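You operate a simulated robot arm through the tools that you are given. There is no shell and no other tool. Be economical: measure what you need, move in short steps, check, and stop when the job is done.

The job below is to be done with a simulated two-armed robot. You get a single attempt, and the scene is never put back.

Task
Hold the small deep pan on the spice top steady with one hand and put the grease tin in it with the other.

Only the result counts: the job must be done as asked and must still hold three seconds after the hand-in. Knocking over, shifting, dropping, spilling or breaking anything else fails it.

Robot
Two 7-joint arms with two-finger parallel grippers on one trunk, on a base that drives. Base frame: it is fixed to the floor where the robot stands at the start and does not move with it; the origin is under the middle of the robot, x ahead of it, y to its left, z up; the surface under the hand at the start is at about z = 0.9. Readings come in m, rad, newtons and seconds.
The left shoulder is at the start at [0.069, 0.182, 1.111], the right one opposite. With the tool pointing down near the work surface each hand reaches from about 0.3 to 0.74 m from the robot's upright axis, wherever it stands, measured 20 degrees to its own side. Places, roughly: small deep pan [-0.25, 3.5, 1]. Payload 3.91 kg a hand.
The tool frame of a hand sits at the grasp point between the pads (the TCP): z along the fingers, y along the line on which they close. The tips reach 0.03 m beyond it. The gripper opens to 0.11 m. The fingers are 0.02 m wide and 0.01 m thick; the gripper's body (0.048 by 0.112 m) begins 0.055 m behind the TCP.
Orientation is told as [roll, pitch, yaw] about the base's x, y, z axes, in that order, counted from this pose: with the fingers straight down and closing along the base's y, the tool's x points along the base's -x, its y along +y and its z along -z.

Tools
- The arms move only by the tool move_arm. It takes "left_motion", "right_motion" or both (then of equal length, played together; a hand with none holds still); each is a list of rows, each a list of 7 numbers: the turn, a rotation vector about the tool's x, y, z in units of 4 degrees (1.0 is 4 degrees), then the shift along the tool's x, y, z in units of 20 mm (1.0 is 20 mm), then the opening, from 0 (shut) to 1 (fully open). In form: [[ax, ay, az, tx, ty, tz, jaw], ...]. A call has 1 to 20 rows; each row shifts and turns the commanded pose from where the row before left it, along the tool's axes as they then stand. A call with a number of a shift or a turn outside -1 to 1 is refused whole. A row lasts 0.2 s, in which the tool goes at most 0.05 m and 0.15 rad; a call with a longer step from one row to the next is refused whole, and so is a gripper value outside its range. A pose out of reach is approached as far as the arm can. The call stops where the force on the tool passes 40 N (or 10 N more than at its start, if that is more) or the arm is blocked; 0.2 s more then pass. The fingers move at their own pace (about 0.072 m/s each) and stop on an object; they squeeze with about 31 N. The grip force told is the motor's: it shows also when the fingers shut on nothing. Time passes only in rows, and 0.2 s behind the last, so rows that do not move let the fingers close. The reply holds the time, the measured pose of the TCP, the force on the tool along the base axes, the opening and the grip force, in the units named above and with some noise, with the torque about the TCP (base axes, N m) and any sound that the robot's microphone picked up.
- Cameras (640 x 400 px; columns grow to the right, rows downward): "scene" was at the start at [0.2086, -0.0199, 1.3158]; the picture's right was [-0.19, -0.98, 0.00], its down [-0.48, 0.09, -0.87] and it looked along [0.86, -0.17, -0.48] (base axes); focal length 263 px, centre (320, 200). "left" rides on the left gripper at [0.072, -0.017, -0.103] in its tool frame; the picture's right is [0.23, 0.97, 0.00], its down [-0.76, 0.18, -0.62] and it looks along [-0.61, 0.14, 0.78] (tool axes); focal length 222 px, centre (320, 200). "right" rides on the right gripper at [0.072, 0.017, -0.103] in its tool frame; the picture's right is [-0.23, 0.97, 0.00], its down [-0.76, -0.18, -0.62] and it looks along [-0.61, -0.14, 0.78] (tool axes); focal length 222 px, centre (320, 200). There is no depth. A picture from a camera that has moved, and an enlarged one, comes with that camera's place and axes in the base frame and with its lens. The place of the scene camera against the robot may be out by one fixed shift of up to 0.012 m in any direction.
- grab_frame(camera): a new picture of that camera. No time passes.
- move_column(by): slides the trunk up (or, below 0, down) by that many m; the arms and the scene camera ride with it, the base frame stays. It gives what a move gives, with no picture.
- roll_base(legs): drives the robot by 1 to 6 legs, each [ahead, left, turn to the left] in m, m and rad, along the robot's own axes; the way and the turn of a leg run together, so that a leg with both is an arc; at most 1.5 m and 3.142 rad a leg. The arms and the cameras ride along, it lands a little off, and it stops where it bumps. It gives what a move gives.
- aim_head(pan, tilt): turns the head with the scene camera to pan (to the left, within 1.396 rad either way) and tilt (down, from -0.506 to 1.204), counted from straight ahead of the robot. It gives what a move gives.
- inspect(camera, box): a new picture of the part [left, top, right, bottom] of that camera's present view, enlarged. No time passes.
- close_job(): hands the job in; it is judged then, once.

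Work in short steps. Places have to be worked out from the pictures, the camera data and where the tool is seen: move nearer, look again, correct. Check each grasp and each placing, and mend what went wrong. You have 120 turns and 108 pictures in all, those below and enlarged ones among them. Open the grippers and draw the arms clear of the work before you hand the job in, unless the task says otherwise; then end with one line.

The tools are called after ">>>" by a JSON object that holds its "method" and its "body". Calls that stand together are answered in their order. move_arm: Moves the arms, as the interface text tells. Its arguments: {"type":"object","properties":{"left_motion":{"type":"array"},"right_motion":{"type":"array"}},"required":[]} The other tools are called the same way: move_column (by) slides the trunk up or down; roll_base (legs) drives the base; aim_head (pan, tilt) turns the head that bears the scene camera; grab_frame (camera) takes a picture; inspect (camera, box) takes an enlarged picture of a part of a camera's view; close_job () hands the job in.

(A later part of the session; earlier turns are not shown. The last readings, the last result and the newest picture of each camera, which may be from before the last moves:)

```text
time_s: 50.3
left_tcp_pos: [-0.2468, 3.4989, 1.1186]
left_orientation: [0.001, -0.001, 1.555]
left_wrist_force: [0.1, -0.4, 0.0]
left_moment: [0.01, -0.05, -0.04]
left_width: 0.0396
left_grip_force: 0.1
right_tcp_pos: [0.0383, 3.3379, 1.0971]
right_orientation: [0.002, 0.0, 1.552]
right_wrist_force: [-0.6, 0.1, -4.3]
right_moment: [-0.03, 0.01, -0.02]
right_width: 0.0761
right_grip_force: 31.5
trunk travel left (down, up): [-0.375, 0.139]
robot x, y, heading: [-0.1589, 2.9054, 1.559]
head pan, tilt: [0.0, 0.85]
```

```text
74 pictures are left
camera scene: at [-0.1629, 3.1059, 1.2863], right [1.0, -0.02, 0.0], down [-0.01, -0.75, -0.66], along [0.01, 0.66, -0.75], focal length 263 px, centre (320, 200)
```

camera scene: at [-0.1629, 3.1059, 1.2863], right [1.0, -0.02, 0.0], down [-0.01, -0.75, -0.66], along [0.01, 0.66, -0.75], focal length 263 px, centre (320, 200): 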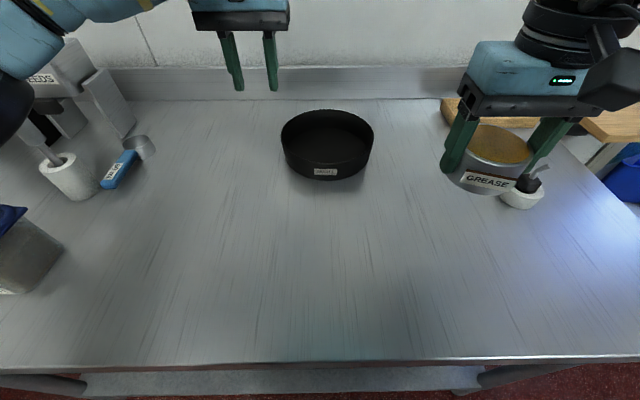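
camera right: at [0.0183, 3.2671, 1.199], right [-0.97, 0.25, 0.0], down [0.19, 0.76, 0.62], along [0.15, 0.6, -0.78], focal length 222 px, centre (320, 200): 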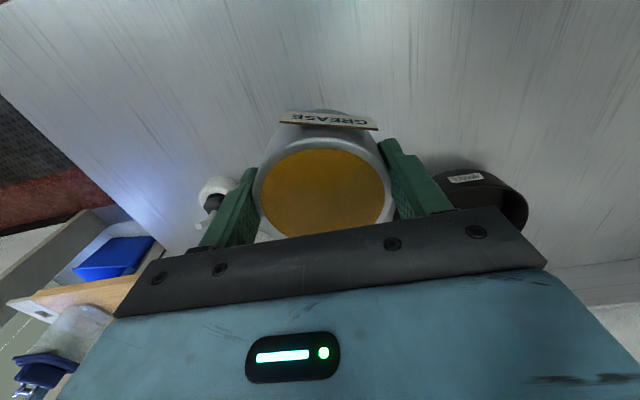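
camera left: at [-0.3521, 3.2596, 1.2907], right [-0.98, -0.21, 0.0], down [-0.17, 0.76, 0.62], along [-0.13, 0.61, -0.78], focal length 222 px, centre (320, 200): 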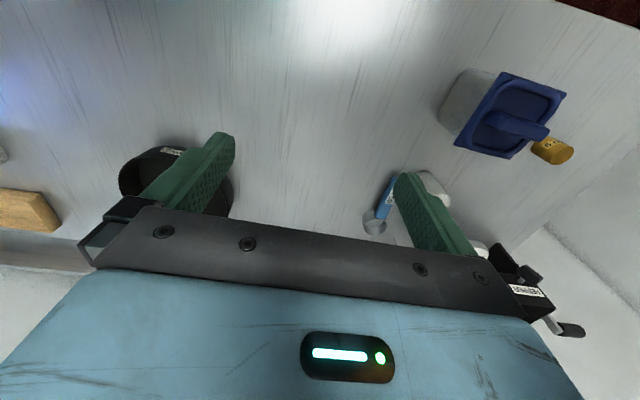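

Reach is good. I yaw the left hand 30° clockwise and move to above the wall point at azimuth 150° ([-0.222, 3.596]), z≈1.06.

>>> {"method": "move_arm", "body": {"left_motion": [[0, 0, 0.94, 0, 0, 0, 0.36], [0, 0, 0.94, 0, 0, 0, 0.36], [0, 0, 0.94, 0, 0, 0, 0.36], [0, 0, 0.94, 0, 0, 0, 0.36], [0, 0, 0.94, 0, 0, 0, 0.36], [0, 0, 0.94, 0, 0, 0, 0.36], [0, 0, 0.94, 0, 0, 0, 0.36], [0, 0, 0.94, 0, 0, 0, 0.36], [0, 0, 0, -0.96, 0.284, 0.6, 0.36], [0, 0, 0, -0.96, 0.284, 0.6, 0.36], [0, 0, 0, -0.96, 0.284, 0.6, 0.36], [0, 0, 0, -0.96, 0.284, 0.6, 0.36], [0, 0, 0, -0.96, 0.284, 0.6, 0.36]]}}

>>> {"method": "grab_frame", "body": {"camera": "scene"}}

>>> {"method": "grab_frame", "body": {"camera": "left"}}

```text
time_s: 53.1
left_tcp_pos: [-0.2346, 3.5459, 1.0895]
left_orientation: [0.0, -0.001, 1.03]
left_wrist_force: [0.0, 0.6, -0.3]
left_moment: [0.01, 0.03, 0.0]
left_width: 0.0398
left_grip_force: 0.1
left hand out of reach, approached as far as the arm can: row 11, 12, 13
right_tcp_pos: [0.0364, 3.3393, 1.098]
right_orientation: [0.001, 0.001, 1.55]
right_wrist_force: [-0.1, 0.7, -4.4]
right_moment: [-0.02, -0.02, -0.01]
right_width: 0.0758
right_grip_force: 31.5
trunk travel left (down, up): [-0.375, 0.139]
robot x, y, heading: [-0.1598, 2.9077, 1.553]
head pan, tilt: [0.0, 0.85]
```

```text
73 pictures are left
camera scene: at [-0.1633, 3.1056, 1.2864], right [1.0, -0.02, 0.0], down [-0.01, -0.75, -0.66], along [0.01, 0.66, -0.75], focal length 263 px, centre (320, 200)
```

scene: 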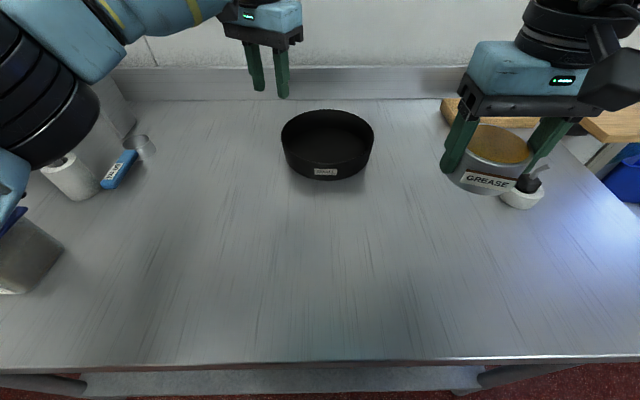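

```text
72 pictures are left
camera left: at [-0.2564, 3.4761, 1.1935], right [-0.95, 0.31, 0.0], down [0.24, 0.74, 0.62], along [0.19, 0.59, -0.78], focal length 222 px, centre (320, 200)
```

left: 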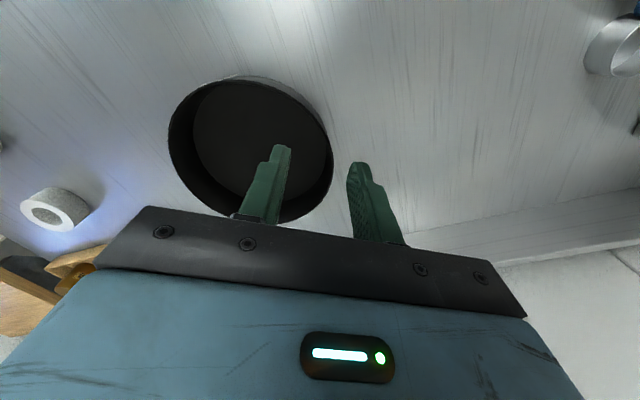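

The hand is just at its reach limit. I roll another 0.05 m closer (both hands are well above everything there).

>>> {"method": "roll_base", "body": {"legs": [[0.05, 0, 0]]}}

>>> {"method": "aim_head", "body": {"pan": 0, "tilt": 0.95}}

>>> {"method": "grab_frame", "body": {"camera": "scene"}}

```text
time_s: 54.0
left_tcp_pos: [-0.234, 3.5945, 1.0886]
left_orientation: [0.0, 0.0, 1.029]
left_wrist_force: [-0.5, -0.2, -0.3]
left_moment: [-0.01, 0.0, -0.04]
left_width: 0.0394
left_grip_force: 0.1
right_tcp_pos: [0.0386, 3.3878, 1.0969]
right_orientation: [0.002, 0.0, 1.55]
right_wrist_force: [-0.5, -0.4, -4.6]
right_moment: [-0.04, 0.01, 0.02]
right_width: 0.076
right_grip_force: 30.5
trunk travel left (down, up): [-0.375, 0.139]
robot x, y, heading: [-0.1619, 2.96, 1.557]
head pan, tilt: [0.0, 0.85]
```

```text
time_s: 54.7
left_tcp_pos: [-0.2339, 3.5965, 1.0879]
left_orientation: [0.0, 0.002, 1.027]
left_wrist_force: [0.1, -0.2, 0.9]
left_moment: [0.0, 0.01, -0.03]
left_width: 0.0397
left_grip_force: 0.0
right_tcp_pos: [0.0392, 3.3859, 1.096]
right_orientation: [0.003, 0.0, 1.551]
right_wrist_force: [-0.1, 0.1, -3.8]
right_moment: [-0.06, 0.01, -0.03]
right_width: 0.0758
right_grip_force: 31.1
trunk travel left (down, up): [-0.375, 0.139]
robot x, y, heading: [-0.1678, 2.9579, 1.557]
head pan, tilt: [0.0, 0.949]
```

```text
71 pictures are left
camera scene: at [-0.1626, 3.1489, 1.2788], right [1.0, -0.02, 0.0], down [-0.01, -0.81, -0.58], along [0.01, 0.58, -0.81], focal length 263 px, centre (320, 200)
```

scene: 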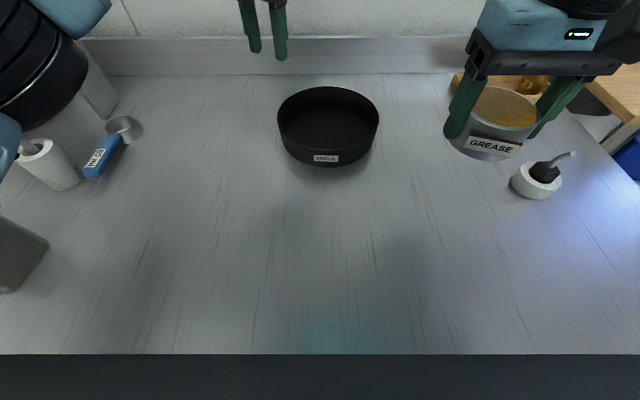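

Now I test the right wrist: yaw it 60° counter-clockwise in place, so its body will lie across the left one.

>>> {"method": "move_arm", "body": {"right_motion": [[0, 0, -1, 0, 0, 0, 0.3], [0, 0, -1, 0, 0, 0, 0.3], [0, 0, -1, 0, 0, 0, 0.3], [0, 0, -1, 0, 0, 0, 0.3], [0, 0, -1, 0, 0, 0, 0.3], [0, 0, -1, 0, 0, 0, 0.3], [0, 0, -1, 0, 0, 0, 0.3], [0, 0, -1, 0, 0, 0, 0.3], [0, 0, -1, 0, 0, 0, 0.3], [0, 0, -1, 0, 0, 0, 0.3], [0, 0, -1, 0, 0, 0, 0.3], [0, 0, -1, 0, 0, 0, 0.3], [0, 0, -1, 0, 0, 0, 0.3], [0, 0, -1, 0, 0, 0, 0.3], [0, 0, -1, 0, 0, 0, 0.3]]}}

>>> {"method": "grab_frame", "body": {"camera": "scene"}}

```text
time_s: 57.9
left_tcp_pos: [-0.2332, 3.5964, 1.0886]
left_orientation: [0.0, -0.001, 1.027]
left_wrist_force: [0.0, 0.2, 0.5]
left_moment: [-0.03, -0.01, 0.01]
left_width: 0.0396
left_grip_force: 0.0
right_tcp_pos: [0.0408, 3.3849, 1.0955]
right_orientation: [0.002, -0.002, 2.596]
right_wrist_force: [1.0, 0.7, -4.6]
right_moment: [0.02, -0.03, -0.02]
right_width: 0.0759
right_grip_force: 31.1
trunk travel left (down, up): [-0.375, 0.139]
robot x, y, heading: [-0.1628, 2.9551, 1.552]
head pan, tilt: [0.0, 0.949]
```

```text
70 pictures are left
camera scene: at [-0.1622, 3.1491, 1.2788], right [1.0, -0.02, 0.0], down [-0.01, -0.81, -0.58], along [0.01, 0.58, -0.81], focal length 263 px, centre (320, 200)
```

scene: 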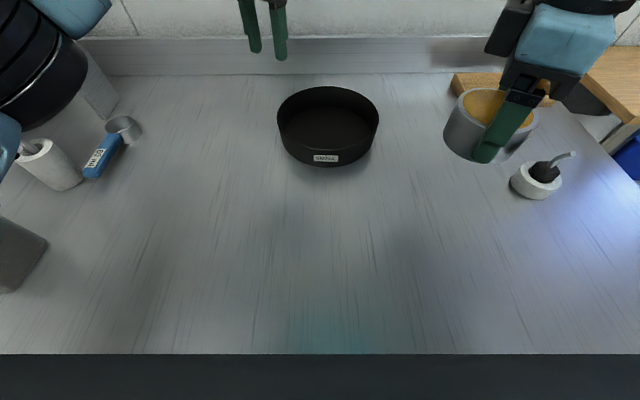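

The yaw works. I bring the right hand with the tin toward the pan, stopping short of the left hand to check reach and spacing.

>>> {"method": "move_arm", "body": {"right_motion": [[0, 0, 0, -0.95, -0.2, 0, 0.3], [0, 0, 0, -0.95, -0.2, 0, 0.3], [0, 0, 0, -0.95, -0.2, 0, 0.3], [0, 0, 0, -0.95, -0.2, 0, 0.3], [0, 0, 0, -0.95, -0.2, 0, 0.3], [0, 0, 0, -0.95, -0.2, 0, 0.3], [0, 0, 0, -0.95, -0.2, 0, 0.3]]}}

>>> {"method": "aim_head", "body": {"pan": 0, "tilt": 0.6}}

>>> {"method": "grab_frame", "body": {"camera": "scene"}}

```text
time_s: 59.5
left_tcp_pos: [-0.233, 3.5945, 1.0892]
left_orientation: [0.0, 0.0, 1.028]
left_wrist_force: [0.8, -0.6, 0.0]
left_moment: [0.02, -0.03, 0.02]
left_width: 0.0396
left_grip_force: 0.1
right_tcp_pos: [-0.0102, 3.4393, 1.09]
right_orientation: [0.0, -0.002, 2.596]
right_wrist_force: [-0.4, -0.7, -4.6]
right_moment: [-0.04, -0.03, 0.01]
right_width: 0.0757
right_grip_force: 30.7
right hand out of reach, approached as far as the arm can: row 4, 5, 6, 7
trunk travel left (down, up): [-0.375, 0.139]
robot x, y, heading: [-0.1605, 2.9573, 1.551]
head pan, tilt: [0.0, 0.949]
```

```text
time_s: 60.3
left_tcp_pos: [-0.2334, 3.5951, 1.0889]
left_orientation: [-0.001, -0.001, 1.026]
left_wrist_force: [-0.4, -0.6, -0.8]
left_moment: [0.0, 0.01, -0.01]
left_width: 0.0396
left_grip_force: 0.1
right_tcp_pos: [-0.0105, 3.4392, 1.0901]
right_orientation: [0.001, -0.004, 2.597]
right_wrist_force: [0.7, -0.2, -5.5]
right_moment: [-0.05, -0.03, 0.04]
right_width: 0.0758
right_grip_force: 31.3
trunk travel left (down, up): [-0.375, 0.139]
robot x, y, heading: [-0.1623, 2.9537, 1.552]
head pan, tilt: [0.0, 0.6]
```

```text
69 pictures are left
camera scene: at [-0.1623, 3.1643, 1.3072], right [1.0, -0.02, 0.0], down [-0.01, -0.57, -0.82], along [0.01, 0.82, -0.57], focal length 263 px, centre (320, 200)
```

scene: 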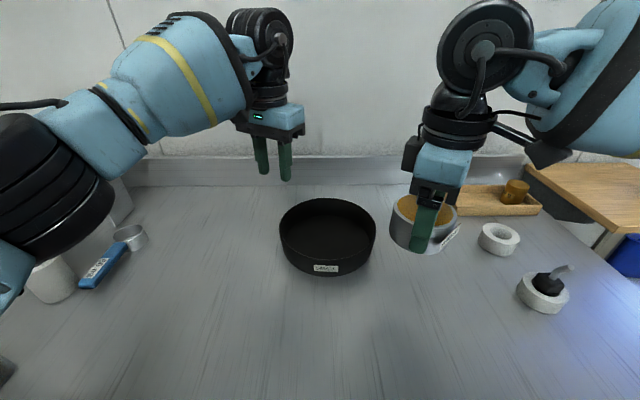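

The right hand hits a limit when folded in at this near distance. I go further ahead (+y) first, then inward.

>>> {"method": "move_arm", "body": {"right_motion": [[0, 0, 0, -0.26, -0.92, 0, 0.3], [0, 0, 0, -0.26, -0.92, 0, 0.3], [0, 0, 0, -0.26, -0.92, 0, 0.3], [0, 0, 0, -0.26, -0.92, 0, 0.3], [0, 0, 0, -0.26, -0.92, 0, 0.3], [0, 0, 0, -0.26, -0.92, 0, 0.3]]}}

```text
time_s: 61.7
left_tcp_pos: [-0.2335, 3.5947, 1.089]
left_orientation: [0.001, -0.001, 1.03]
left_wrist_force: [-0.9, 1.0, -0.4]
left_moment: [0.0, -0.01, 0.0]
left_width: 0.0394
left_grip_force: 0.1
right_tcp_pos: [0.0086, 3.4482, 1.0817]
right_orientation: [0.0, -0.002, 2.594]
right_wrist_force: [-0.2, -0.4, -4.0]
right_moment: [0.0, -0.06, 0.0]
right_width: 0.076
right_grip_force: 31.3
right hand out of reach, approached as far as the arm can: row 1, 2, 3, 4, 5, 6
trunk travel left (down, up): [-0.375, 0.139]
robot x, y, heading: [-0.1616, 2.9554, 1.552]
head pan, tilt: [0.0, 0.6]
```

CCW 60° seems to cost the reach. I turn back 32° (to about CCW 28°) and see where it settles.

>>> {"method": "move_arm", "body": {"right_motion": [[0, 0, 1, 0, 0, 0, 0.3], [0, 0, 1, 0, 0, 0, 0.3], [0, 0, 1, 0, 0, 0, 0.3], [0, 0, 1, 0, 0, 0, 0.3], [0, 0, 1, 0, 0, 0, 0.3], [0, 0, 1, 0, 0, 0, 0.3], [0, 0, 1, 0, 0, 0, 0.3], [0, 0, 1, 0, 0, 0, 0.3]]}}

```text
time_s: 63.5
left_tcp_pos: [-0.233, 3.5954, 1.0887]
left_orientation: [0.0, 0.0, 1.028]
left_wrist_force: [0.5, 0.8, 0.6]
left_moment: [0.0, -0.01, -0.02]
left_width: 0.0394
left_grip_force: 0.1
right_tcp_pos: [0.0089, 3.4498, 1.0785]
right_orientation: [0.001, -0.001, 2.037]
right_wrist_force: [0.1, -0.8, -4.4]
right_moment: [-0.04, 0.02, 0.0]
right_width: 0.076
right_grip_force: 31.7
trunk travel left (down, up): [-0.375, 0.139]
robot x, y, heading: [-0.1644, 2.9531, 1.554]
head pan, tilt: [0.0, 0.6]
```

No wind-up in the command. At this yaw I try moving +0.1 m in y.

>>> {"method": "move_arm", "body": {"right_motion": [[0, 0, 0, -0.89, -0.45, 0, 0.3], [0, 0, 0, -0.89, -0.45, 0, 0.3], [0, 0, 0, -0.89, -0.45, 0, 0.3], [0, 0, 0, -0.89, -0.45, 0, 0.3], [0, 0, 0, -0.89, -0.45, 0, 0.3]]}}

```text
time_s: 64.7
left_tcp_pos: [-0.2336, 3.5945, 1.0893]
left_orientation: [-0.001, 0.0, 1.028]
left_wrist_force: [0.1, -1.1, -1.0]
left_moment: [-0.01, 0.01, -0.01]
left_width: 0.0398
left_grip_force: 0.0
right_tcp_pos: [0.0156, 3.4799, 1.0785]
right_orientation: [0.002, -0.002, 2.037]
right_wrist_force: [-0.2, -0.4, -4.0]
right_moment: [-0.04, 0.01, 0.0]
right_width: 0.0758
right_grip_force: 31.0
right hand out of reach, approached as far as the arm can: row 2, 3, 4, 5
trunk travel left (down, up): [-0.375, 0.139]
robot x, y, heading: [-0.1606, 2.9551, 1.55]
head pan, tilt: [0.0, 0.6]
```

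Still limited. I return to zero yaw and try +y again.

>>> {"method": "move_arm", "body": {"right_motion": [[0, 0, 1, 0, 0, 0, 0.3], [0, 0, 1, 0, 0, 0, 0.3], [0, 0, 1, 0, 0, 0, 0.3], [0, 0, 1, 0, 0, 0, 0.3], [0, 0, 1, 0, 0, 0, 0.3], [0, 0, 1, 0, 0, 0, 0.3], [0, 0, 1, 0, 0, 0, 0.3], [0, 0, 0, -0.8, 0, 0, 0.3], [0, 0, 0, -0.8, 0, 0, 0.3], [0, 0, 0, -0.8, 0, 0, 0.3], [0, 0, 0, -0.8, 0, 0, 0.3]]}}

>>> {"method": "grab_frame", "body": {"camera": "scene"}}

```text
time_s: 67.1
left_tcp_pos: [-0.2333, 3.5943, 1.0882]
left_orientation: [0.0, 0.0, 1.028]
left_wrist_force: [-0.5, -0.9, -0.2]
left_moment: [0.0, -0.02, -0.02]
left_width: 0.0397
left_grip_force: 0.0
right_tcp_pos: [0.0283, 3.4969, 1.0763]
right_orientation: [0.005, -0.001, 1.549]
right_wrist_force: [-0.1, 0.7, -4.8]
right_moment: [-0.04, 0.03, -0.04]
right_width: 0.0761
right_grip_force: 31.1
right hand out of reach, approached as far as the arm can: row 8, 9, 10, 11
trunk travel left (down, up): [-0.375, 0.139]
robot x, y, heading: [-0.1625, 2.9565, 1.553]
head pan, tilt: [0.0, 0.6]
```

```text
68 pictures are left
camera scene: at [-0.1624, 3.1641, 1.3073], right [1.0, -0.02, 0.0], down [-0.01, -0.56, -0.83], along [0.01, 0.82, -0.57], focal length 263 px, centre (320, 200)
```

scene: 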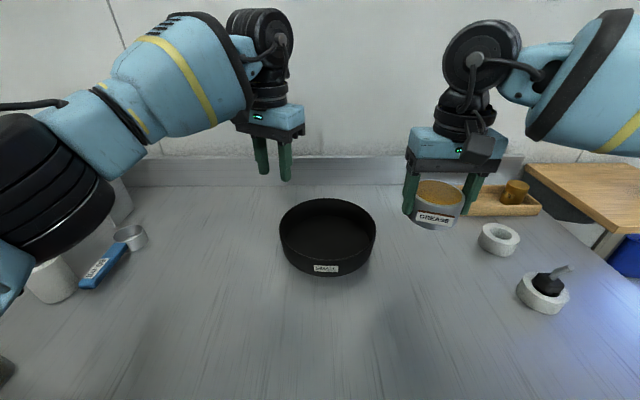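

The limit seems to come from the hands being high relative to the shoulders. I raise the trunk 0.12 m, then lower the right hand back and try again.

>>> {"method": "move_column", "body": {"by": 0.12}}

>>> {"method": "move_arm", "body": {"right_motion": [[0, 0, 0, 0, 0, 0.9, 0.3], [0, 0, 0, 0, 0, 0.9, 0.3], [0, 0, 0, 0, 0, 0.9, 0.3], [0, 0, 0, 0, 0, 0.9, 0.3], [0, 0, 0, 0, 0, 0.9, 0.3], [0, 0, 0, 0, 0, 0.9, 0.3], [0, 0, 0, -0.8, 0, 0, 0.3], [0, 0, 0, -0.8, 0, 0, 0.3], [0, 0, 0, -0.8, 0, 0, 0.3]]}}

```text
time_s: 68.6
left_tcp_pos: [-0.2352, 3.542, 1.3584]
left_orientation: [0.123, -0.21, 1.019]
left_wrist_force: [-0.2, 1.1, 0.5]
left_moment: [0.0, -0.01, 0.0]
left_width: 0.0399
left_grip_force: 0.0
right_tcp_pos: [0.0293, 3.4388, 1.3479]
right_orientation: [0.006, -0.294, 1.546]
right_wrist_force: [-0.4, 0.6, -4.3]
right_moment: [-0.05, -0.02, -0.02]
right_width: 0.0761
right_grip_force: 30.8
trunk travel left (down, up): [-0.495, 0.019]
robot x, y, heading: [-0.1634, 2.9537, 1.554]
head pan, tilt: [0.0, 0.6]
```

```text
time_s: 70.6
left_tcp_pos: [-0.2359, 3.5402, 1.3625]
left_orientation: [0.124, -0.216, 1.02]
left_wrist_force: [0.4, -0.7, 0.4]
left_moment: [0.02, -0.02, 0.01]
left_width: 0.0395
left_grip_force: 0.0
right_tcp_pos: [0.0309, 3.4928, 1.2541]
right_orientation: [0.005, -0.299, 1.547]
right_wrist_force: [0.3, 0.7, -3.7]
right_moment: [-0.04, -0.01, 0.02]
right_width: 0.0761
right_grip_force: 31.1
right hand out of reach, approached as far as the arm can: row 8, 9
trunk travel left (down, up): [-0.495, 0.019]
robot x, y, heading: [-0.1601, 2.9547, 1.555]
head pan, tilt: [0.0, 0.6]
```

The hands rose more than expected and tilted ~0.3 rad. I look before anything else.

>>> {"method": "grab_frame", "body": {"camera": "scene"}}

>>> {"method": "grab_frame", "body": {"camera": "right"}}

```text
67 pictures are left
camera scene: at [-0.164, 3.0763, 1.45], right [1.0, -0.02, 0.0], down [-0.01, -0.56, -0.83], along [0.01, 0.83, -0.56], focal length 263 px, centre (320, 200)
```

scene: 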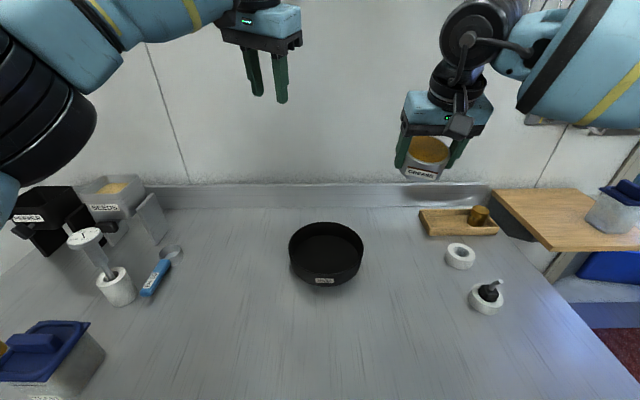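

```text
66 pictures are left
camera right: at [0.0107, 3.3938, 1.3303], right [-0.97, 0.24, 0.07], down [0.19, 0.54, 0.82], along [0.16, 0.81, -0.57], focal length 222 px, centre (320, 200)
```

right: 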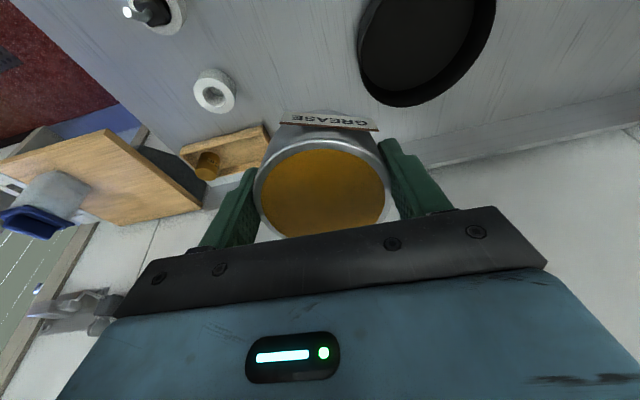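

The trunk leans back as it rises, which pitched both hands. I level both hands (tin still gripped), then lower the right to z≈1.09.

>>> {"method": "move_arm", "body": {"left_motion": [[0.45, 0.735, 0, 0, 0, 0, 0.36], [0.45, 0.735, 0, 0, 0, 0, 0.36], [0.45, 0.735, 0, 0, 0, 0, 0.36], [0.45, 0.735, 0, 0, 0, 0, 0.36], [0.45, 0.735, 0, 0, 0, 0, 0.36], [0, 0, 0, 0, 0, 0, 0.36], [0, 0, 0, 0, 0, 0, 0.36], [0, 0, 0, 0, 0, 0, 0.36], [0, 0, 0, 0, 0, 0, 0.36], [0, 0, 0, 0, 0, 0, 0.36], [0, 0, 0, 0, 0, 0, 0.36], [0, 0, 0, 0, 0, 0, 0.36], [0, 0, 0, 0, 0, 0, 0.36]], "right_motion": [[0, 0.855, 0, 0, 0, 0, 0.3], [0, 0.855, 0, 0, 0, 0, 0.3], [0, 0.855, 0, 0, 0, 0, 0.3], [0, 0.855, 0, 0, 0, 0, 0.3], [0, 0.855, 0, 0, 0, 0, 0.3], [0, 0, 0, 0, 0, 1, 0.3], [0, 0, 0, 0, 0, 1, 0.3], [0, 0, 0, 0, 0, 1, 0.3], [0, 0, 0, 0, 0, 1, 0.3], [0, 0, 0, 0, 0, 1, 0.3], [0, 0, 0, 0, 0, 1, 0.3], [0, 0, 0, 0, 0, 1, 0.3], [0, 0, 0, 0, 0, 1, 0.3]]}}

```text
time_s: 73.4
left_tcp_pos: [-0.2344, 3.5411, 1.3605]
left_orientation: [0.123, -0.214, 1.019]
left_wrist_force: [0.3, 0.2, -0.9]
left_moment: [-0.01, 0.01, -0.03]
left_width: 0.0393
left_grip_force: 0.0
left hand out of reach, approached as far as the arm can: row 1, 2, 3, 4, 5
right_tcp_pos: [0.0673, 3.4712, 1.0842]
right_orientation: [0.005, -0.002, 1.549]
right_wrist_force: [0.2, 0.7, -5.1]
right_moment: [-0.02, 0.02, 0.02]
right_width: 0.0755
right_grip_force: 30.7
right hand out of reach, approached as far as the arm can: row 1, 2, 3, 4, 5
trunk travel left (down, up): [-0.495, 0.019]
robot x, y, heading: [-0.1601, 2.9541, 1.556]
head pan, tilt: [0.0, 0.6]
```

The right is level again at z 1.084. Now I test moving it ahead and inward from here.

>>> {"method": "move_arm", "body": {"right_motion": [[0, 0, 0, -0.8, 0.3, 0, 0.3], [0, 0, 0, -0.8, 0.3, 0, 0.3], [0, 0, 0, -0.8, 0.3, 0, 0.3], [0, 0, 0, -0.8, 0.3, 0, 0.3], [0, 0, 0, 0, 0.8, 0, 0.3], [0, 0, 0, 0, 0.8, 0, 0.3]]}}

```text
time_s: 74.8
left_tcp_pos: [-0.2357, 3.5405, 1.3597]
left_orientation: [0.125, -0.215, 1.02]
left_wrist_force: [0.1, -0.6, 0.7]
left_moment: [0.0, 0.01, -0.01]
left_width: 0.0395
left_grip_force: 0.0
right_tcp_pos: [0.0453, 3.4838, 1.0856]
right_orientation: [0.005, 0.0, 1.548]
right_wrist_force: [-0.8, 0.1, -4.5]
right_moment: [-0.03, -0.01, 0.0]
right_width: 0.0756
right_grip_force: 31.4
right hand out of reach, approached as far as the arm can: row 2, 3, 4, 5, 6
trunk travel left (down, up): [-0.495, 0.019]
robot x, y, heading: [-0.1604, 2.9586, 1.553]
head pan, tilt: [0.0, 0.6]
```

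Still limited. I go lower (z≈1.03, free table below) and try +y again.

>>> {"method": "move_arm", "body": {"right_motion": [[0, 0, 0, 0, 0, 0.9, 0.3], [0, 0, 0, 0, 0, 0.9, 0.3], [0, 0, 0, 0, 0, 0.9, 0.3], [0, 0, 0, -0.8, 0, 0, 0.3], [0, 0, 0, -0.8, 0, 0, 0.3], [0, 0, 0, -0.8, 0, 0, 0.3], [0, 0, 0, -0.8, 0, 0, 0.3]]}}

```text
time_s: 76.4
left_tcp_pos: [-0.2348, 3.5408, 1.3601]
left_orientation: [0.122, -0.214, 1.021]
left_wrist_force: [0.5, 0.4, -0.1]
left_moment: [-0.03, 0.01, 0.0]
left_width: 0.0393
left_grip_force: 0.0
right_tcp_pos: [0.0799, 3.5053, 1.0437]
right_orientation: [0.006, 0.0, 1.547]
right_wrist_force: [0.6, 0.0, -4.2]
right_moment: [-0.03, 0.03, 0.02]
right_width: 0.0759
right_grip_force: 31.2
right hand out of reach, approached as far as the arm can: row 2, 3, 4, 5, 6, 7
trunk travel left (down, up): [-0.495, 0.019]
robot x, y, heading: [-0.1633, 2.956, 1.557]
head pan, tilt: [0.0, 0.6]
```

The right arm may be in a poor elbow posture. I look at both arms to compare.

>>> {"method": "aim_head", "body": {"pan": -0.9, "tilt": 0.4}}

>>> {"method": "grab_frame", "body": {"camera": "scene"}}

>>> {"method": "aim_head", "body": {"pan": 0.9, "tilt": 0.4}}

>>> {"method": "grab_frame", "body": {"camera": "scene"}}

```text
time_s: 77.6
left_tcp_pos: [-0.2346, 3.54, 1.3598]
left_orientation: [0.125, -0.216, 1.019]
left_wrist_force: [0.6, -0.5, -0.5]
left_moment: [-0.01, 0.01, 0.02]
left_width: 0.0395
left_grip_force: 0.0
right_tcp_pos: [0.0797, 3.5055, 1.0424]
right_orientation: [0.005, -0.001, 1.548]
right_wrist_force: [0.8, -0.5, -4.9]
right_moment: [-0.02, 0.02, 0.0]
right_width: 0.0761
right_grip_force: 31.1
trunk travel left (down, up): [-0.495, 0.019]
robot x, y, heading: [-0.16, 2.9528, 1.552]
head pan, tilt: [-0.901, 0.4]
```

```text
65 pictures are left
camera scene: at [-0.0917, 3.0454, 1.4681], right [0.61, -0.79, 0.0], down [-0.31, -0.24, -0.92], along [0.73, 0.56, -0.39], focal length 263 px, centre (320, 200)
```

scene: 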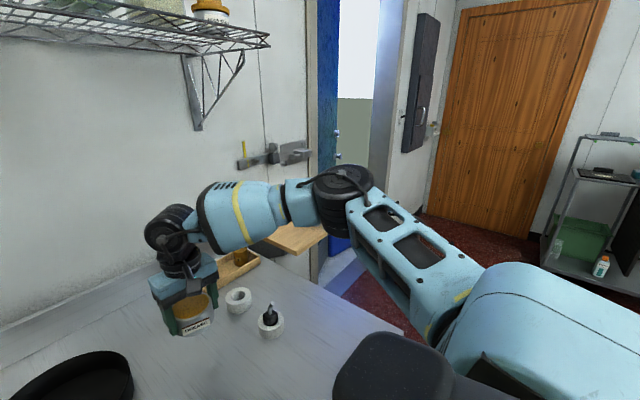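

```text
time_s: 79.4
left_tcp_pos: [-0.235, 3.5413, 1.3601]
left_orientation: [0.124, -0.214, 1.018]
left_wrist_force: [0.1, -0.5, -0.4]
left_moment: [-0.01, -0.03, -0.02]
left_width: 0.0397
left_grip_force: 0.0
right_tcp_pos: [0.0812, 3.5062, 1.0424]
right_orientation: [0.007, -0.002, 1.548]
right_wrist_force: [-0.1, 0.0, -3.8]
right_moment: [-0.01, -0.02, 0.02]
right_width: 0.0757
right_grip_force: 31.0
trunk travel left (down, up): [-0.495, 0.019]
robot x, y, heading: [-0.1626, 2.9542, 1.556]
head pan, tilt: [0.901, 0.4]
```

```text
64 pictures are left
camera scene: at [-0.2368, 3.0478, 1.4681], right [0.63, 0.77, 0.0], down [0.3, -0.25, -0.92], along [-0.71, 0.58, -0.39], focal length 263 px, centre (320, 200)
```

scene: 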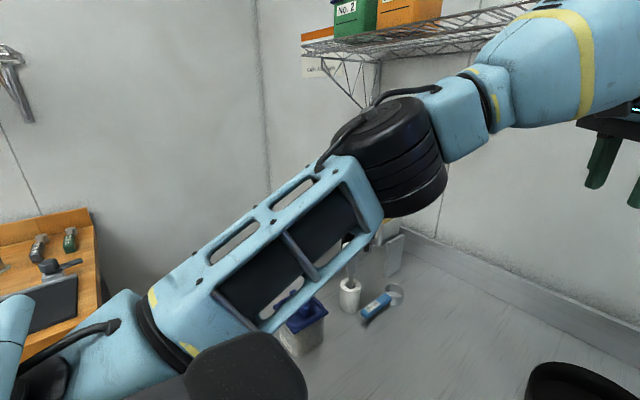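

Both arms have elbows out. I'll restore the trunk, but first lift and retract the right hand (lowering drops the hands ~0.27 m), to give it a fresh posture.

>>> {"method": "move_arm", "body": {"right_motion": [[0, 0, 0, 0.7, -0.3, -0.6, 0.3], [0, 0, 0, 0.7, -0.3, -0.9, 0.3], [0, 0, 0, 0.7, -0.3, -0.9, 0.3], [0, 0, 0, 0.7, -0.3, -0.9, 0.3], [0, 0, 0, 0.7, -0.3, -0.9, 0.3], [0, 0, 0, 0.7, 0, -0.9, 0.3], [0, 0, 0, 0, 0, -1, 0.3], [0, 0, 0, 0, 0, -1, 0.3], [0, 0, 0, 0, 0, -1, 0.3], [0, 0, 0, 0, 0, -1, 0.3], [0, 0, 0, 0, 0, -1, 0.3], [0, 0, 0, 0, 0, -1, 0.3], [0, 0, 0, 0, 0, -1, 0.3], [0, 0, 0, 0, 0, -1, 0.3], [0, 0, 0, 0, 0, -1, 0.3], [0, 0, 0, 0, 0, -1, 0.3]]}}

```text
time_s: 82.8
left_tcp_pos: [-0.2347, 3.5411, 1.3597]
left_orientation: [0.122, -0.216, 1.019]
left_wrist_force: [0.0, -0.2, 0.3]
left_moment: [0.01, -0.01, 0.03]
left_width: 0.0399
left_grip_force: 0.1
right_tcp_pos: [0.1095, 3.42, 1.345]
right_orientation: [0.004, 0.003, 1.547]
right_wrist_force: [0.0, -0.5, -4.3]
right_moment: [0.0, 0.0, 0.04]
right_width: 0.0758
right_grip_force: 30.8
trunk travel left (down, up): [-0.495, 0.019]
robot x, y, heading: [-0.1595, 2.9526, 1.555]
head pan, tilt: [0.901, 0.4]
```

Right hand is up and level at z 1.345. I lower the trunk 0.06 m and see how the pose changes.

>>> {"method": "move_column", "body": {"by": -0.06}}

```text
time_s: 83.8
left_tcp_pos: [-0.2342, 3.5402, 1.3021]
left_orientation: [0.124, -0.219, 1.019]
left_wrist_force: [-0.7, 0.3, -0.8]
left_moment: [-0.01, -0.01, 0.01]
left_width: 0.0395
left_grip_force: 0.0
right_tcp_pos: [0.1094, 3.4214, 1.2854]
right_orientation: [0.006, -0.003, 1.548]
right_wrist_force: [-0.3, 0.4, -4.9]
right_moment: [-0.05, -0.04, 0.0]
right_width: 0.0763
right_grip_force: 30.9
trunk travel left (down, up): [-0.435, 0.079]
robot x, y, heading: [-0.1613, 2.9562, 1.558]
head pan, tilt: [0.901, 0.4]
```

This time it slid purely. I check the scene camera's place again to understand the torso.

>>> {"method": "aim_head", "body": {"pan": 0, "tilt": 0.85}}

>>> {"method": "grab_frame", "body": {"camera": "scene"}}

```text
time_s: 85.0
left_tcp_pos: [-0.2353, 3.5406, 1.2999]
left_orientation: [0.124, -0.217, 1.02]
left_wrist_force: [0.1, 0.6, 0.6]
left_moment: [0.0, 0.01, 0.02]
left_width: 0.0395
left_grip_force: 0.1
right_tcp_pos: [0.1101, 3.4201, 1.2839]
right_orientation: [0.006, 0.0, 1.548]
right_wrist_force: [-0.1, 0.2, -5.2]
right_moment: [-0.01, -0.03, 0.0]
right_width: 0.0762
right_grip_force: 30.9
trunk travel left (down, up): [-0.435, 0.079]
robot x, y, heading: [-0.1583, 2.9558, 1.553]
head pan, tilt: [0.0, 0.85]
```

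```text
63 pictures are left
camera scene: at [-0.163, 3.1251, 1.3561], right [1.0, -0.02, 0.0], down [-0.01, -0.75, -0.66], along [0.01, 0.66, -0.75], focal length 263 px, centre (320, 200)
```

scene: 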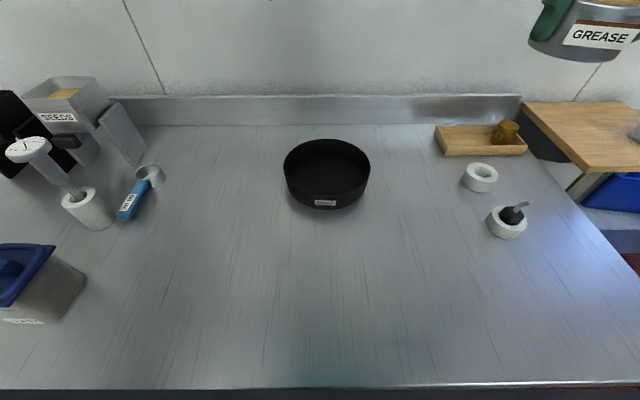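

Torso geometry aside, shoulders are now ~0.06 higher than at first. I try the right hand again, going ahead, inward and down together.

>>> {"method": "move_arm", "body": {"right_motion": [[0, 0, 0, -0.62, 0.5, 0.9, 0.3], [0, 0, 0, -0.62, 0.5, 0.9, 0.3], [0, 0, 0, -0.62, 0.5, 0.9, 0.3], [0, 0, 0, -0.62, 0.5, 0.9, 0.3], [0, 0, 0, -0.62, 0.5, 0.9, 0.3], [0, 0, 0, -0.62, 0.5, 0.9, 0.3], [0, 0, 0, -0.62, 0.5, 0.9, 0.3], [0, 0, 0, -0.62, 0.5, 0.9, 0.3]]}}

```text
time_s: 86.8
left_tcp_pos: [-0.2356, 3.5423, 1.2997]
left_orientation: [0.124, -0.215, 1.019]
left_wrist_force: [0.3, 0.6, 0.5]
left_moment: [0.0, 0.0, 0.01]
left_width: 0.0395
left_grip_force: 0.0
right_tcp_pos: [0.0521, 3.5077, 1.1387]
right_orientation: [0.002, 0.002, 1.549]
right_wrist_force: [-0.6, 0.0, -5.0]
right_moment: [-0.02, -0.01, -0.01]
right_width: 0.0762
right_grip_force: 31.0
right hand out of reach, approached as far as the arm can: row 6, 7
trunk travel left (down, up): [-0.435, 0.079]
robot x, y, heading: [-0.1602, 2.9557, 1.55]
head pan, tilt: [0.0, 0.85]
```

Slightly better. I lower to z≈1.07 and push ahead again.

>>> {"method": "move_arm", "body": {"right_motion": [[0, 0, 0, 0, 0, 0.9, 0.3], [0, 0, 0, 0, 0, 0.9, 0.3], [0, 0, 0, 0, 0, 0.9, 0.3], [0, 0, 0, 0, 0, 0.8, 0.3], [0, 0, 0, -0.8, 0, 0, 0.3], [0, 0, 0, -0.8, 0, 0, 0.3], [0, 0, 0, -0.8, 0, 0, 0.3]]}}

```text
time_s: 88.4
left_tcp_pos: [-0.2356, 3.5411, 1.3007]
left_orientation: [0.124, -0.215, 1.02]
left_wrist_force: [-0.2, 1.0, 0.1]
left_moment: [0.02, -0.01, 0.0]
left_width: 0.0395
left_grip_force: 0.1
right_tcp_pos: [0.0571, 3.5293, 1.0682]
right_orientation: [0.006, 0.001, 1.547]
right_wrist_force: [-0.8, -0.3, -4.7]
right_moment: [-0.04, -0.02, 0.0]
right_width: 0.0759
right_grip_force: 31.0
right hand out of reach, approached as far as the arm can: row 6, 7
trunk travel left (down, up): [-0.435, 0.079]
robot x, y, heading: [-0.1625, 2.954, 1.552]
head pan, tilt: [0.0, 0.85]
```

Reach improves as the hand lowers; needed targets are just slightly inside. I roll 0.05 m closer, watching for a bump.

>>> {"method": "roll_base", "body": {"legs": [[0.05, 0, 0]]}}

```text
time_s: 89.3
left_tcp_pos: [-0.2339, 3.5893, 1.3009]
left_orientation: [0.125, -0.217, 1.021]
left_wrist_force: [0.4, 0.2, -0.2]
left_moment: [-0.03, -0.02, 0.01]
left_width: 0.0397
left_grip_force: 0.0
right_tcp_pos: [0.0591, 3.5761, 1.0688]
right_orientation: [0.006, -0.001, 1.547]
right_wrist_force: [0.1, -0.2, -3.7]
right_moment: [-0.07, -0.01, 0.04]
right_width: 0.076
right_grip_force: 31.1
trunk travel left (down, up): [-0.435, 0.079]
robot x, y, heading: [-0.1609, 3.0038, 1.552]
head pan, tilt: [0.0, 0.85]
```

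No bump. I test the right hand inward to x≈-0.06.

>>> {"method": "move_arm", "body": {"right_motion": [[0, 0, 0, 0.35, 1, 0, 0.3], [0, 0, 0, 0.35, 1, 0, 0.3], [0, 0, 0, 0.35, 1, 0, 0.3], [0, 0, 0, 0.35, 1, 0, 0.3], [0, 0, 0, 0.35, 1, 0, 0.3], [0, 0, 0, 0.35, 1, 0, 0.3]]}}

>>> {"method": "grab_frame", "body": {"camera": "scene"}}

```text
time_s: 90.8
left_tcp_pos: [-0.2336, 3.5899, 1.3008]
left_orientation: [0.124, -0.216, 1.02]
left_wrist_force: [0.1, -0.5, 0.7]
left_moment: [-0.01, 0.01, 0.05]
left_width: 0.0398
left_grip_force: 0.0
right_tcp_pos: [0.0107, 3.5215, 1.0649]
right_orientation: [0.004, 0.0, 1.548]
right_wrist_force: [-0.2, 0.0, -4.4]
right_moment: [-0.03, 0.02, 0.01]
right_width: 0.0759
right_grip_force: 30.8
right hand out of reach, approached as far as the arm can: row 1, 2, 3, 4, 5, 6
trunk travel left (down, up): [-0.435, 0.079]
robot x, y, heading: [-0.1567, 3.0, 1.553]
head pan, tilt: [0.0, 0.85]
```

```text
62 pictures are left
camera scene: at [-0.1623, 3.1737, 1.3562], right [1.0, -0.02, 0.0], down [-0.01, -0.75, -0.66], along [0.01, 0.66, -0.75], focal length 263 px, centre (320, 200)
```

scene: 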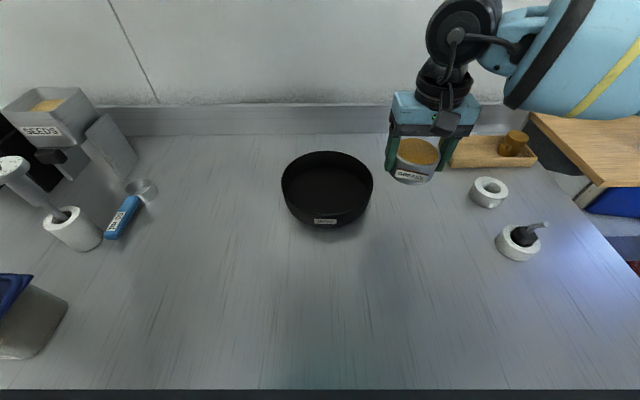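

The right arm has an elbow-high posture whose reach line sits further right, while the left has better inward reach. So I turn the base left 0.3 rad, which puts the pan on the right hand's side; all parts are well above the table objects.

>>> {"method": "roll_base", "body": {"legs": [[0, 0, 0.3]]}}

>>> {"method": "grab_frame", "body": {"camera": "scene"}}

```text
time_s: 92.1
left_tcp_pos: [-0.4051, 3.5413, 1.3005]
left_orientation: [0.125, -0.216, 1.319]
left_wrist_force: [1.1, 0.0, -0.2]
left_moment: [-0.01, 0.01, -0.02]
left_width: 0.0396
left_grip_force: 0.0
right_tcp_pos: [-0.1503, 3.5499, 1.0651]
right_orientation: [0.004, 0.001, 1.85]
right_wrist_force: [-0.5, 0.9, -4.5]
right_moment: [-0.01, -0.03, 0.03]
right_width: 0.0761
right_grip_force: 30.8
trunk travel left (down, up): [-0.435, 0.079]
robot x, y, heading: [-0.1593, 3.0036, 1.855]
head pan, tilt: [0.0, 0.85]
```

```text
61 pictures are left
camera scene: at [-0.2138, 3.1673, 1.3561], right [0.96, 0.28, 0.0], down [0.21, -0.72, -0.66], along [-0.19, 0.63, -0.75], focal length 263 px, centre (320, 200)
```

scene: 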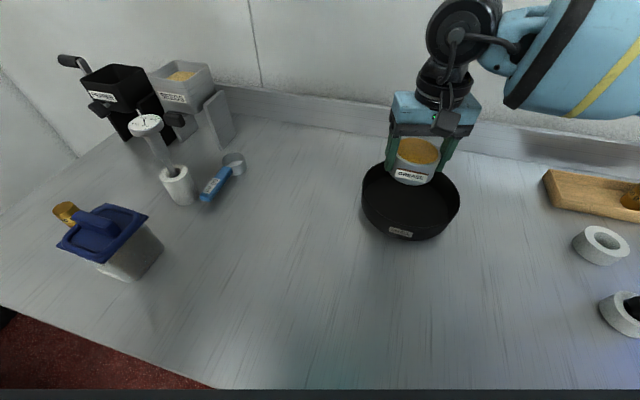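

The right hand hangs neatly over the pan at this base pose. I move it aside to the right, and meanwhile un-yaw the left hand and lean it 30° (fingers pointing ahead-down) for gripping the pan's left wall.

>>> {"method": "move_arm", "body": {"left_motion": [[0, 0, -0.94, 0, 0, 0, 0.36], [0, 0, -0.94, 0, 0, 0, 0.36], [0, 0, -0.94, 0, 0, 0, 0.36], [0, 0, -0.94, 0, 0, 0, 0.36], [0, 0, -0.94, 0, 0, 0, 0.36], [0, 0, -0.94, 0, 0, 0, 0.36], [0, 0, -0.94, 0, 0, 0, 0.36], [0, 0, -0.94, 0, 0, 0, 0.36], [0, -1, 0, 0, 0, 0, 0.36], [0, -1, 0, 0, 0, 0, 0.36], [0, -1, 0, 0, 0, 0, 0.36]], "right_motion": [[0, 0, 0, 0.1, -0.9, -0.1, 0.3], [0, 0, 0, 0.1, -0.9, -0.1, 0.3], [0, 0, 0, 0.1, -0.9, -0.1, 0.3], [0, 0, 0, 0.1, -0.9, -0.1, 0.3], [0, 0, 0, 0.1, -0.9, -0.1, 0.3], [0, 0, 0, 0.1, -0.9, -0.1, 0.3], [0, 0, 0, 0.1, -0.9, -0.1, 0.3], [0, 0, 0, 0, 0, 0, 0.3], [0, 0, 0, 0, 0, 0, 0.3], [0, 0, 0, 0, 0, 0, 0.3], [0, 0, 0, 0, 0, 0, 0.3]]}}

```text
time_s: 94.5
left_tcp_pos: [-0.4049, 3.5416, 1.3005]
left_orientation: [-0.004, -0.458, 1.859]
left_wrist_force: [-0.1, -1.1, -0.4]
left_moment: [0.03, -0.01, 0.01]
left_width: 0.0396
left_grip_force: 0.0
right_tcp_pos: [-0.0253, 3.5717, 1.0774]
right_orientation: [0.006, 0.0, 1.85]
right_wrist_force: [0.2, -0.1, -5.1]
right_moment: [-0.02, 0.01, 0.0]
right_width: 0.0759
right_grip_force: 31.0
trunk travel left (down, up): [-0.435, 0.079]
robot x, y, heading: [-0.1576, 3.0024, 1.854]
head pan, tilt: [0.0, 0.85]
```

Left is leaned 26° with zero yaw. I bring it to a hover over the pan's left wall point [-0.230, 3.527] at z≈1.06.

>>> {"method": "move_arm", "body": {"left_motion": [[0, 0, 0, 0.816, -0.819, 0.936, 0.36], [0, 0, 0, 0.816, -0.819, 0.936, 0.36], [0, 0, 0, 0.816, -0.819, 0.936, 0.36], [0, 0, 0, 0.816, -0.819, 0.936, 0.36], [0, 0, 0, 0.816, -0.819, 0.936, 0.36], [0, 0, 0, 0.816, -0.819, 0.936, 0.36], [0, 0, 0, 0.816, -0.819, 0.936, 0.36], [0, 0, 0, 0.816, -0.819, 0.936, 0.36], [0, 0, 0, 0.816, -0.819, 0.936, 0.36], [0, 0, 0, 0.816, -0.819, 0.936, 0.36]]}}

>>> {"method": "grab_frame", "body": {"camera": "scene"}}

>>> {"method": "grab_frame", "body": {"camera": "left"}}

```text
time_s: 96.7
left_tcp_pos: [-0.2281, 3.5257, 1.0622]
left_orientation: [-0.003, -0.46, 1.86]
left_wrist_force: [-0.1, 0.4, -0.1]
left_moment: [0.01, -0.01, 0.0]
left_width: 0.0395
left_grip_force: 0.1
right_tcp_pos: [-0.0246, 3.5715, 1.0787]
right_orientation: [0.005, 0.001, 1.849]
right_wrist_force: [-0.1, 0.0, -4.4]
right_moment: [-0.04, 0.0, 0.01]
right_width: 0.0759
right_grip_force: 31.0
trunk travel left (down, up): [-0.435, 0.079]
robot x, y, heading: [-0.1623, 3.0057, 1.856]
head pan, tilt: [0.0, 0.85]
```

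```text
60 pictures are left
camera scene: at [-0.2132, 3.1676, 1.3561], right [0.96, 0.28, 0.0], down [0.21, -0.72, -0.66], along [-0.19, 0.63, -0.75], focal length 263 px, centre (320, 200)
```

scene: 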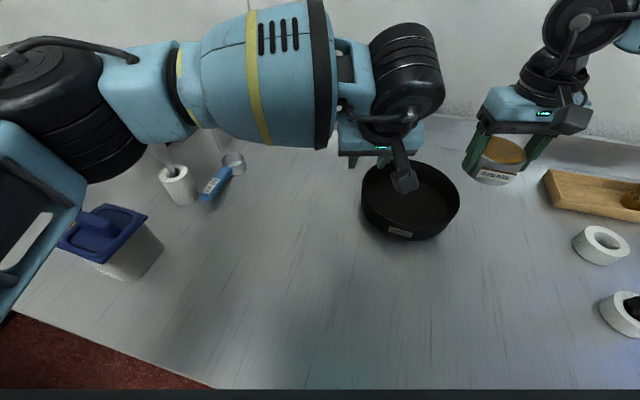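

```text
59 pictures are left
camera left: at [-0.179, 3.4252, 1.1242], right [-0.88, -0.47, -0.1], down [-0.29, 0.34, 0.9], along [-0.39, 0.81, -0.43], focal length 222 px, centre (320, 200)
```

left: 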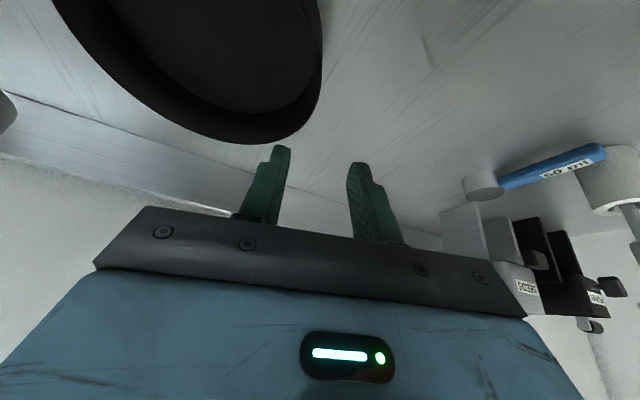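

Reach is fine here. The left image puts the wall about 5 mm inside the jaw centre, so I lower with a small correction until the tips are ~2 cm below the rim.

>>> {"method": "move_arm", "body": {"left_motion": [[0, 0, 0, 0.55, -0.06, 0.89, 0.36], [0, 0, 0, 0.55, -0.06, 0.89, 0.36], [0, 0, 0, 0.55, -0.06, 0.89, 0.36]]}}

>>> {"method": "grab_frame", "body": {"camera": "left"}}

>>> {"method": "inspect", "body": {"camera": "scene", "box": [320, 110, 480, 250]}}

```text
time_s: 97.5
left_tcp_pos: [-0.2222, 3.5216, 0.999]
left_orientation: [-0.004, -0.457, 1.859]
left_wrist_force: [0.9, -0.5, -0.5]
left_moment: [0.01, 0.01, -0.02]
left_width: 0.0398
left_grip_force: 0.0
right_tcp_pos: [-0.0239, 3.5713, 1.0783]
right_orientation: [0.004, 0.001, 1.849]
right_wrist_force: [1.0, 0.2, -5.0]
right_moment: [-0.02, -0.01, 0.01]
right_width: 0.0758
right_grip_force: 31.0
trunk travel left (down, up): [-0.435, 0.079]
robot x, y, heading: [-0.163, 3.0005, 1.851]
head pan, tilt: [0.0, 0.85]
```

```text
58 pictures are left
camera left: at [-0.1741, 3.4208, 1.0617], right [-0.88, -0.47, -0.1], down [-0.29, 0.34, 0.9], along [-0.39, 0.81, -0.43], focal length 222 px, centre (320, 200)
```

left: 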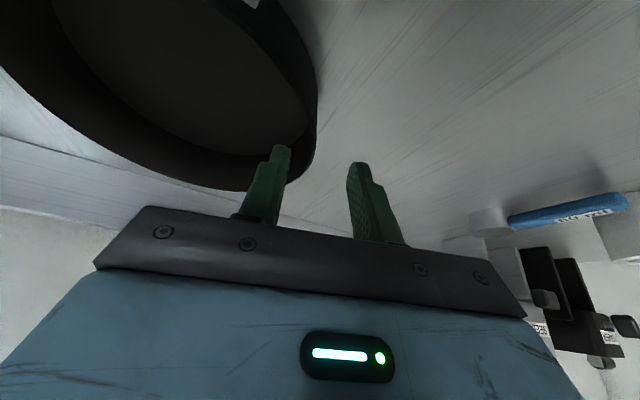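

```text
2.86 times, centred on (400, 180) of scene
camera zoom: at [-0.2136, 3.1675, 1.3561], right [0.96, 0.28, 0.0], down [0.21, -0.72, -0.66], along [-0.19, 0.63, -0.75], focal length 751 px, centre (91, 257)
```

zoom: 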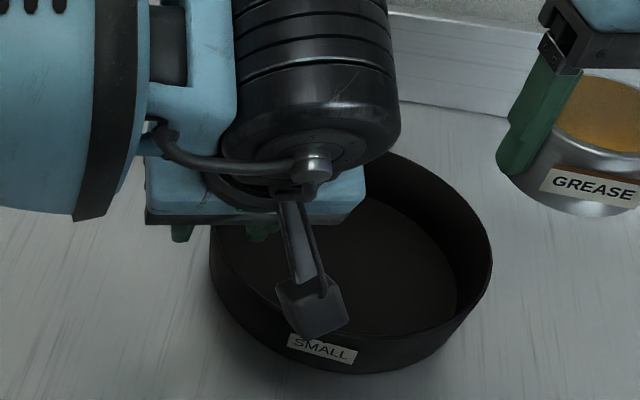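

The wall is between the fingers, ~6 mm inside the jaw centre. I lower another 2 cm, with 4 mm inward.

>>> {"method": "move_arm", "body": {"left_motion": [[0, 0, 0, 0.22, -0.1, 0.47, 0.36], [0, 0, 0, 0.22, -0.1, 0.47, 0.36]]}}

>>> {"method": "grab_frame", "body": {"camera": "left"}}

```text
time_s: 98.1
left_tcp_pos: [-0.2209, 3.5244, 0.9797]
left_orientation: [-0.003, -0.46, 1.861]
left_wrist_force: [0.1, -0.3, 0.3]
left_moment: [-0.03, 0.01, 0.01]
left_width: 0.0391
left_grip_force: 0.0
right_tcp_pos: [-0.0242, 3.5713, 1.0785]
right_orientation: [0.006, -0.001, 1.849]
right_wrist_force: [-0.4, 0.2, -4.2]
right_moment: [0.0, -0.02, 0.0]
right_width: 0.0761
right_grip_force: 30.7
trunk travel left (down, up): [-0.435, 0.079]
robot x, y, heading: [-0.1578, 3.0034, 1.854]
head pan, tilt: [0.0, 0.85]
```

```text
56 pictures are left
camera left: at [-0.1709, 3.4227, 1.0413], right [-0.88, -0.47, -0.1], down [-0.29, 0.34, 0.9], along [-0.39, 0.81, -0.43], focal length 222 px, centre (320, 200)
```

left: 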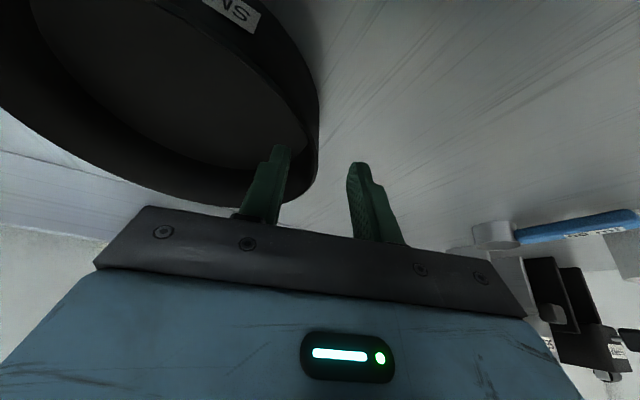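

The inner finger is inside the pan, the wall between the pads. I close the left gripper gently.

>>> {"method": "move_arm", "body": {"left_motion": [[0, 0, 0, 0, 0, 0, 0.28], [0, 0, 0, 0, 0, 0, 0.2], [0, 0, 0, 0, 0, 0, 0.12], [0, 0, 0, 0, 0, 0, 0.06], [0, 0, 0, 0, 0, 0, 0], [0, 0, 0, 0, 0, 0, 0]]}}

>>> {"method": "grab_frame", "body": {"camera": "left"}}

>>> {"method": "grab_frame", "body": {"camera": "scene"}}

```text
time_s: 99.5
left_tcp_pos: [-0.2194, 3.5235, 0.9786]
left_orientation: [-0.001, -0.456, 1.858]
left_wrist_force: [0.0, 0.2, -0.1]
left_moment: [-0.02, -0.01, 0.03]
left_width: 0.0032
left_grip_force: 30.8
right_tcp_pos: [-0.0253, 3.5716, 1.0783]
right_orientation: [0.005, 0.0, 1.849]
right_wrist_force: [0.3, -0.2, -4.2]
right_moment: [0.01, 0.01, -0.02]
right_width: 0.0758
right_grip_force: 31.4
trunk travel left (down, up): [-0.435, 0.079]
robot x, y, heading: [-0.161, 3.0034, 1.858]
head pan, tilt: [0.0, 0.85]
```

```text
55 pictures are left
camera left: at [-0.1708, 3.4225, 1.0413], right [-0.88, -0.47, -0.1], down [-0.29, 0.34, 0.9], along [-0.39, 0.81, -0.43], focal length 222 px, centre (320, 200)
```

left: 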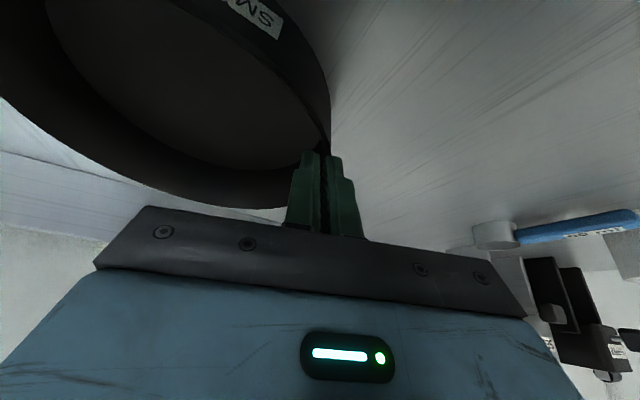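

```text
54 pictures are left
camera scene: at [-0.2137, 3.1673, 1.3561], right [0.96, 0.28, 0.0], down [0.21, -0.72, -0.66], along [-0.19, 0.63, -0.75], focal length 263 px, centre (320, 200)
```

scene: 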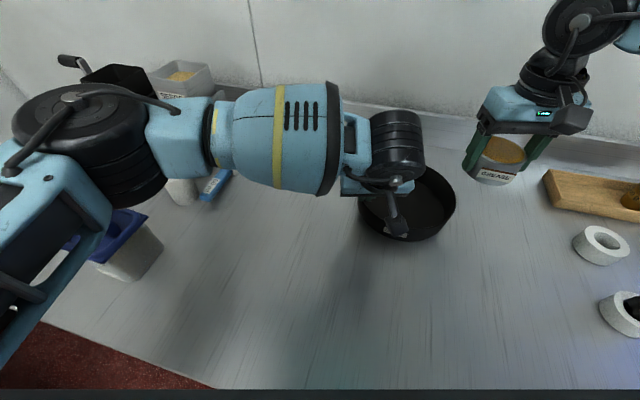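

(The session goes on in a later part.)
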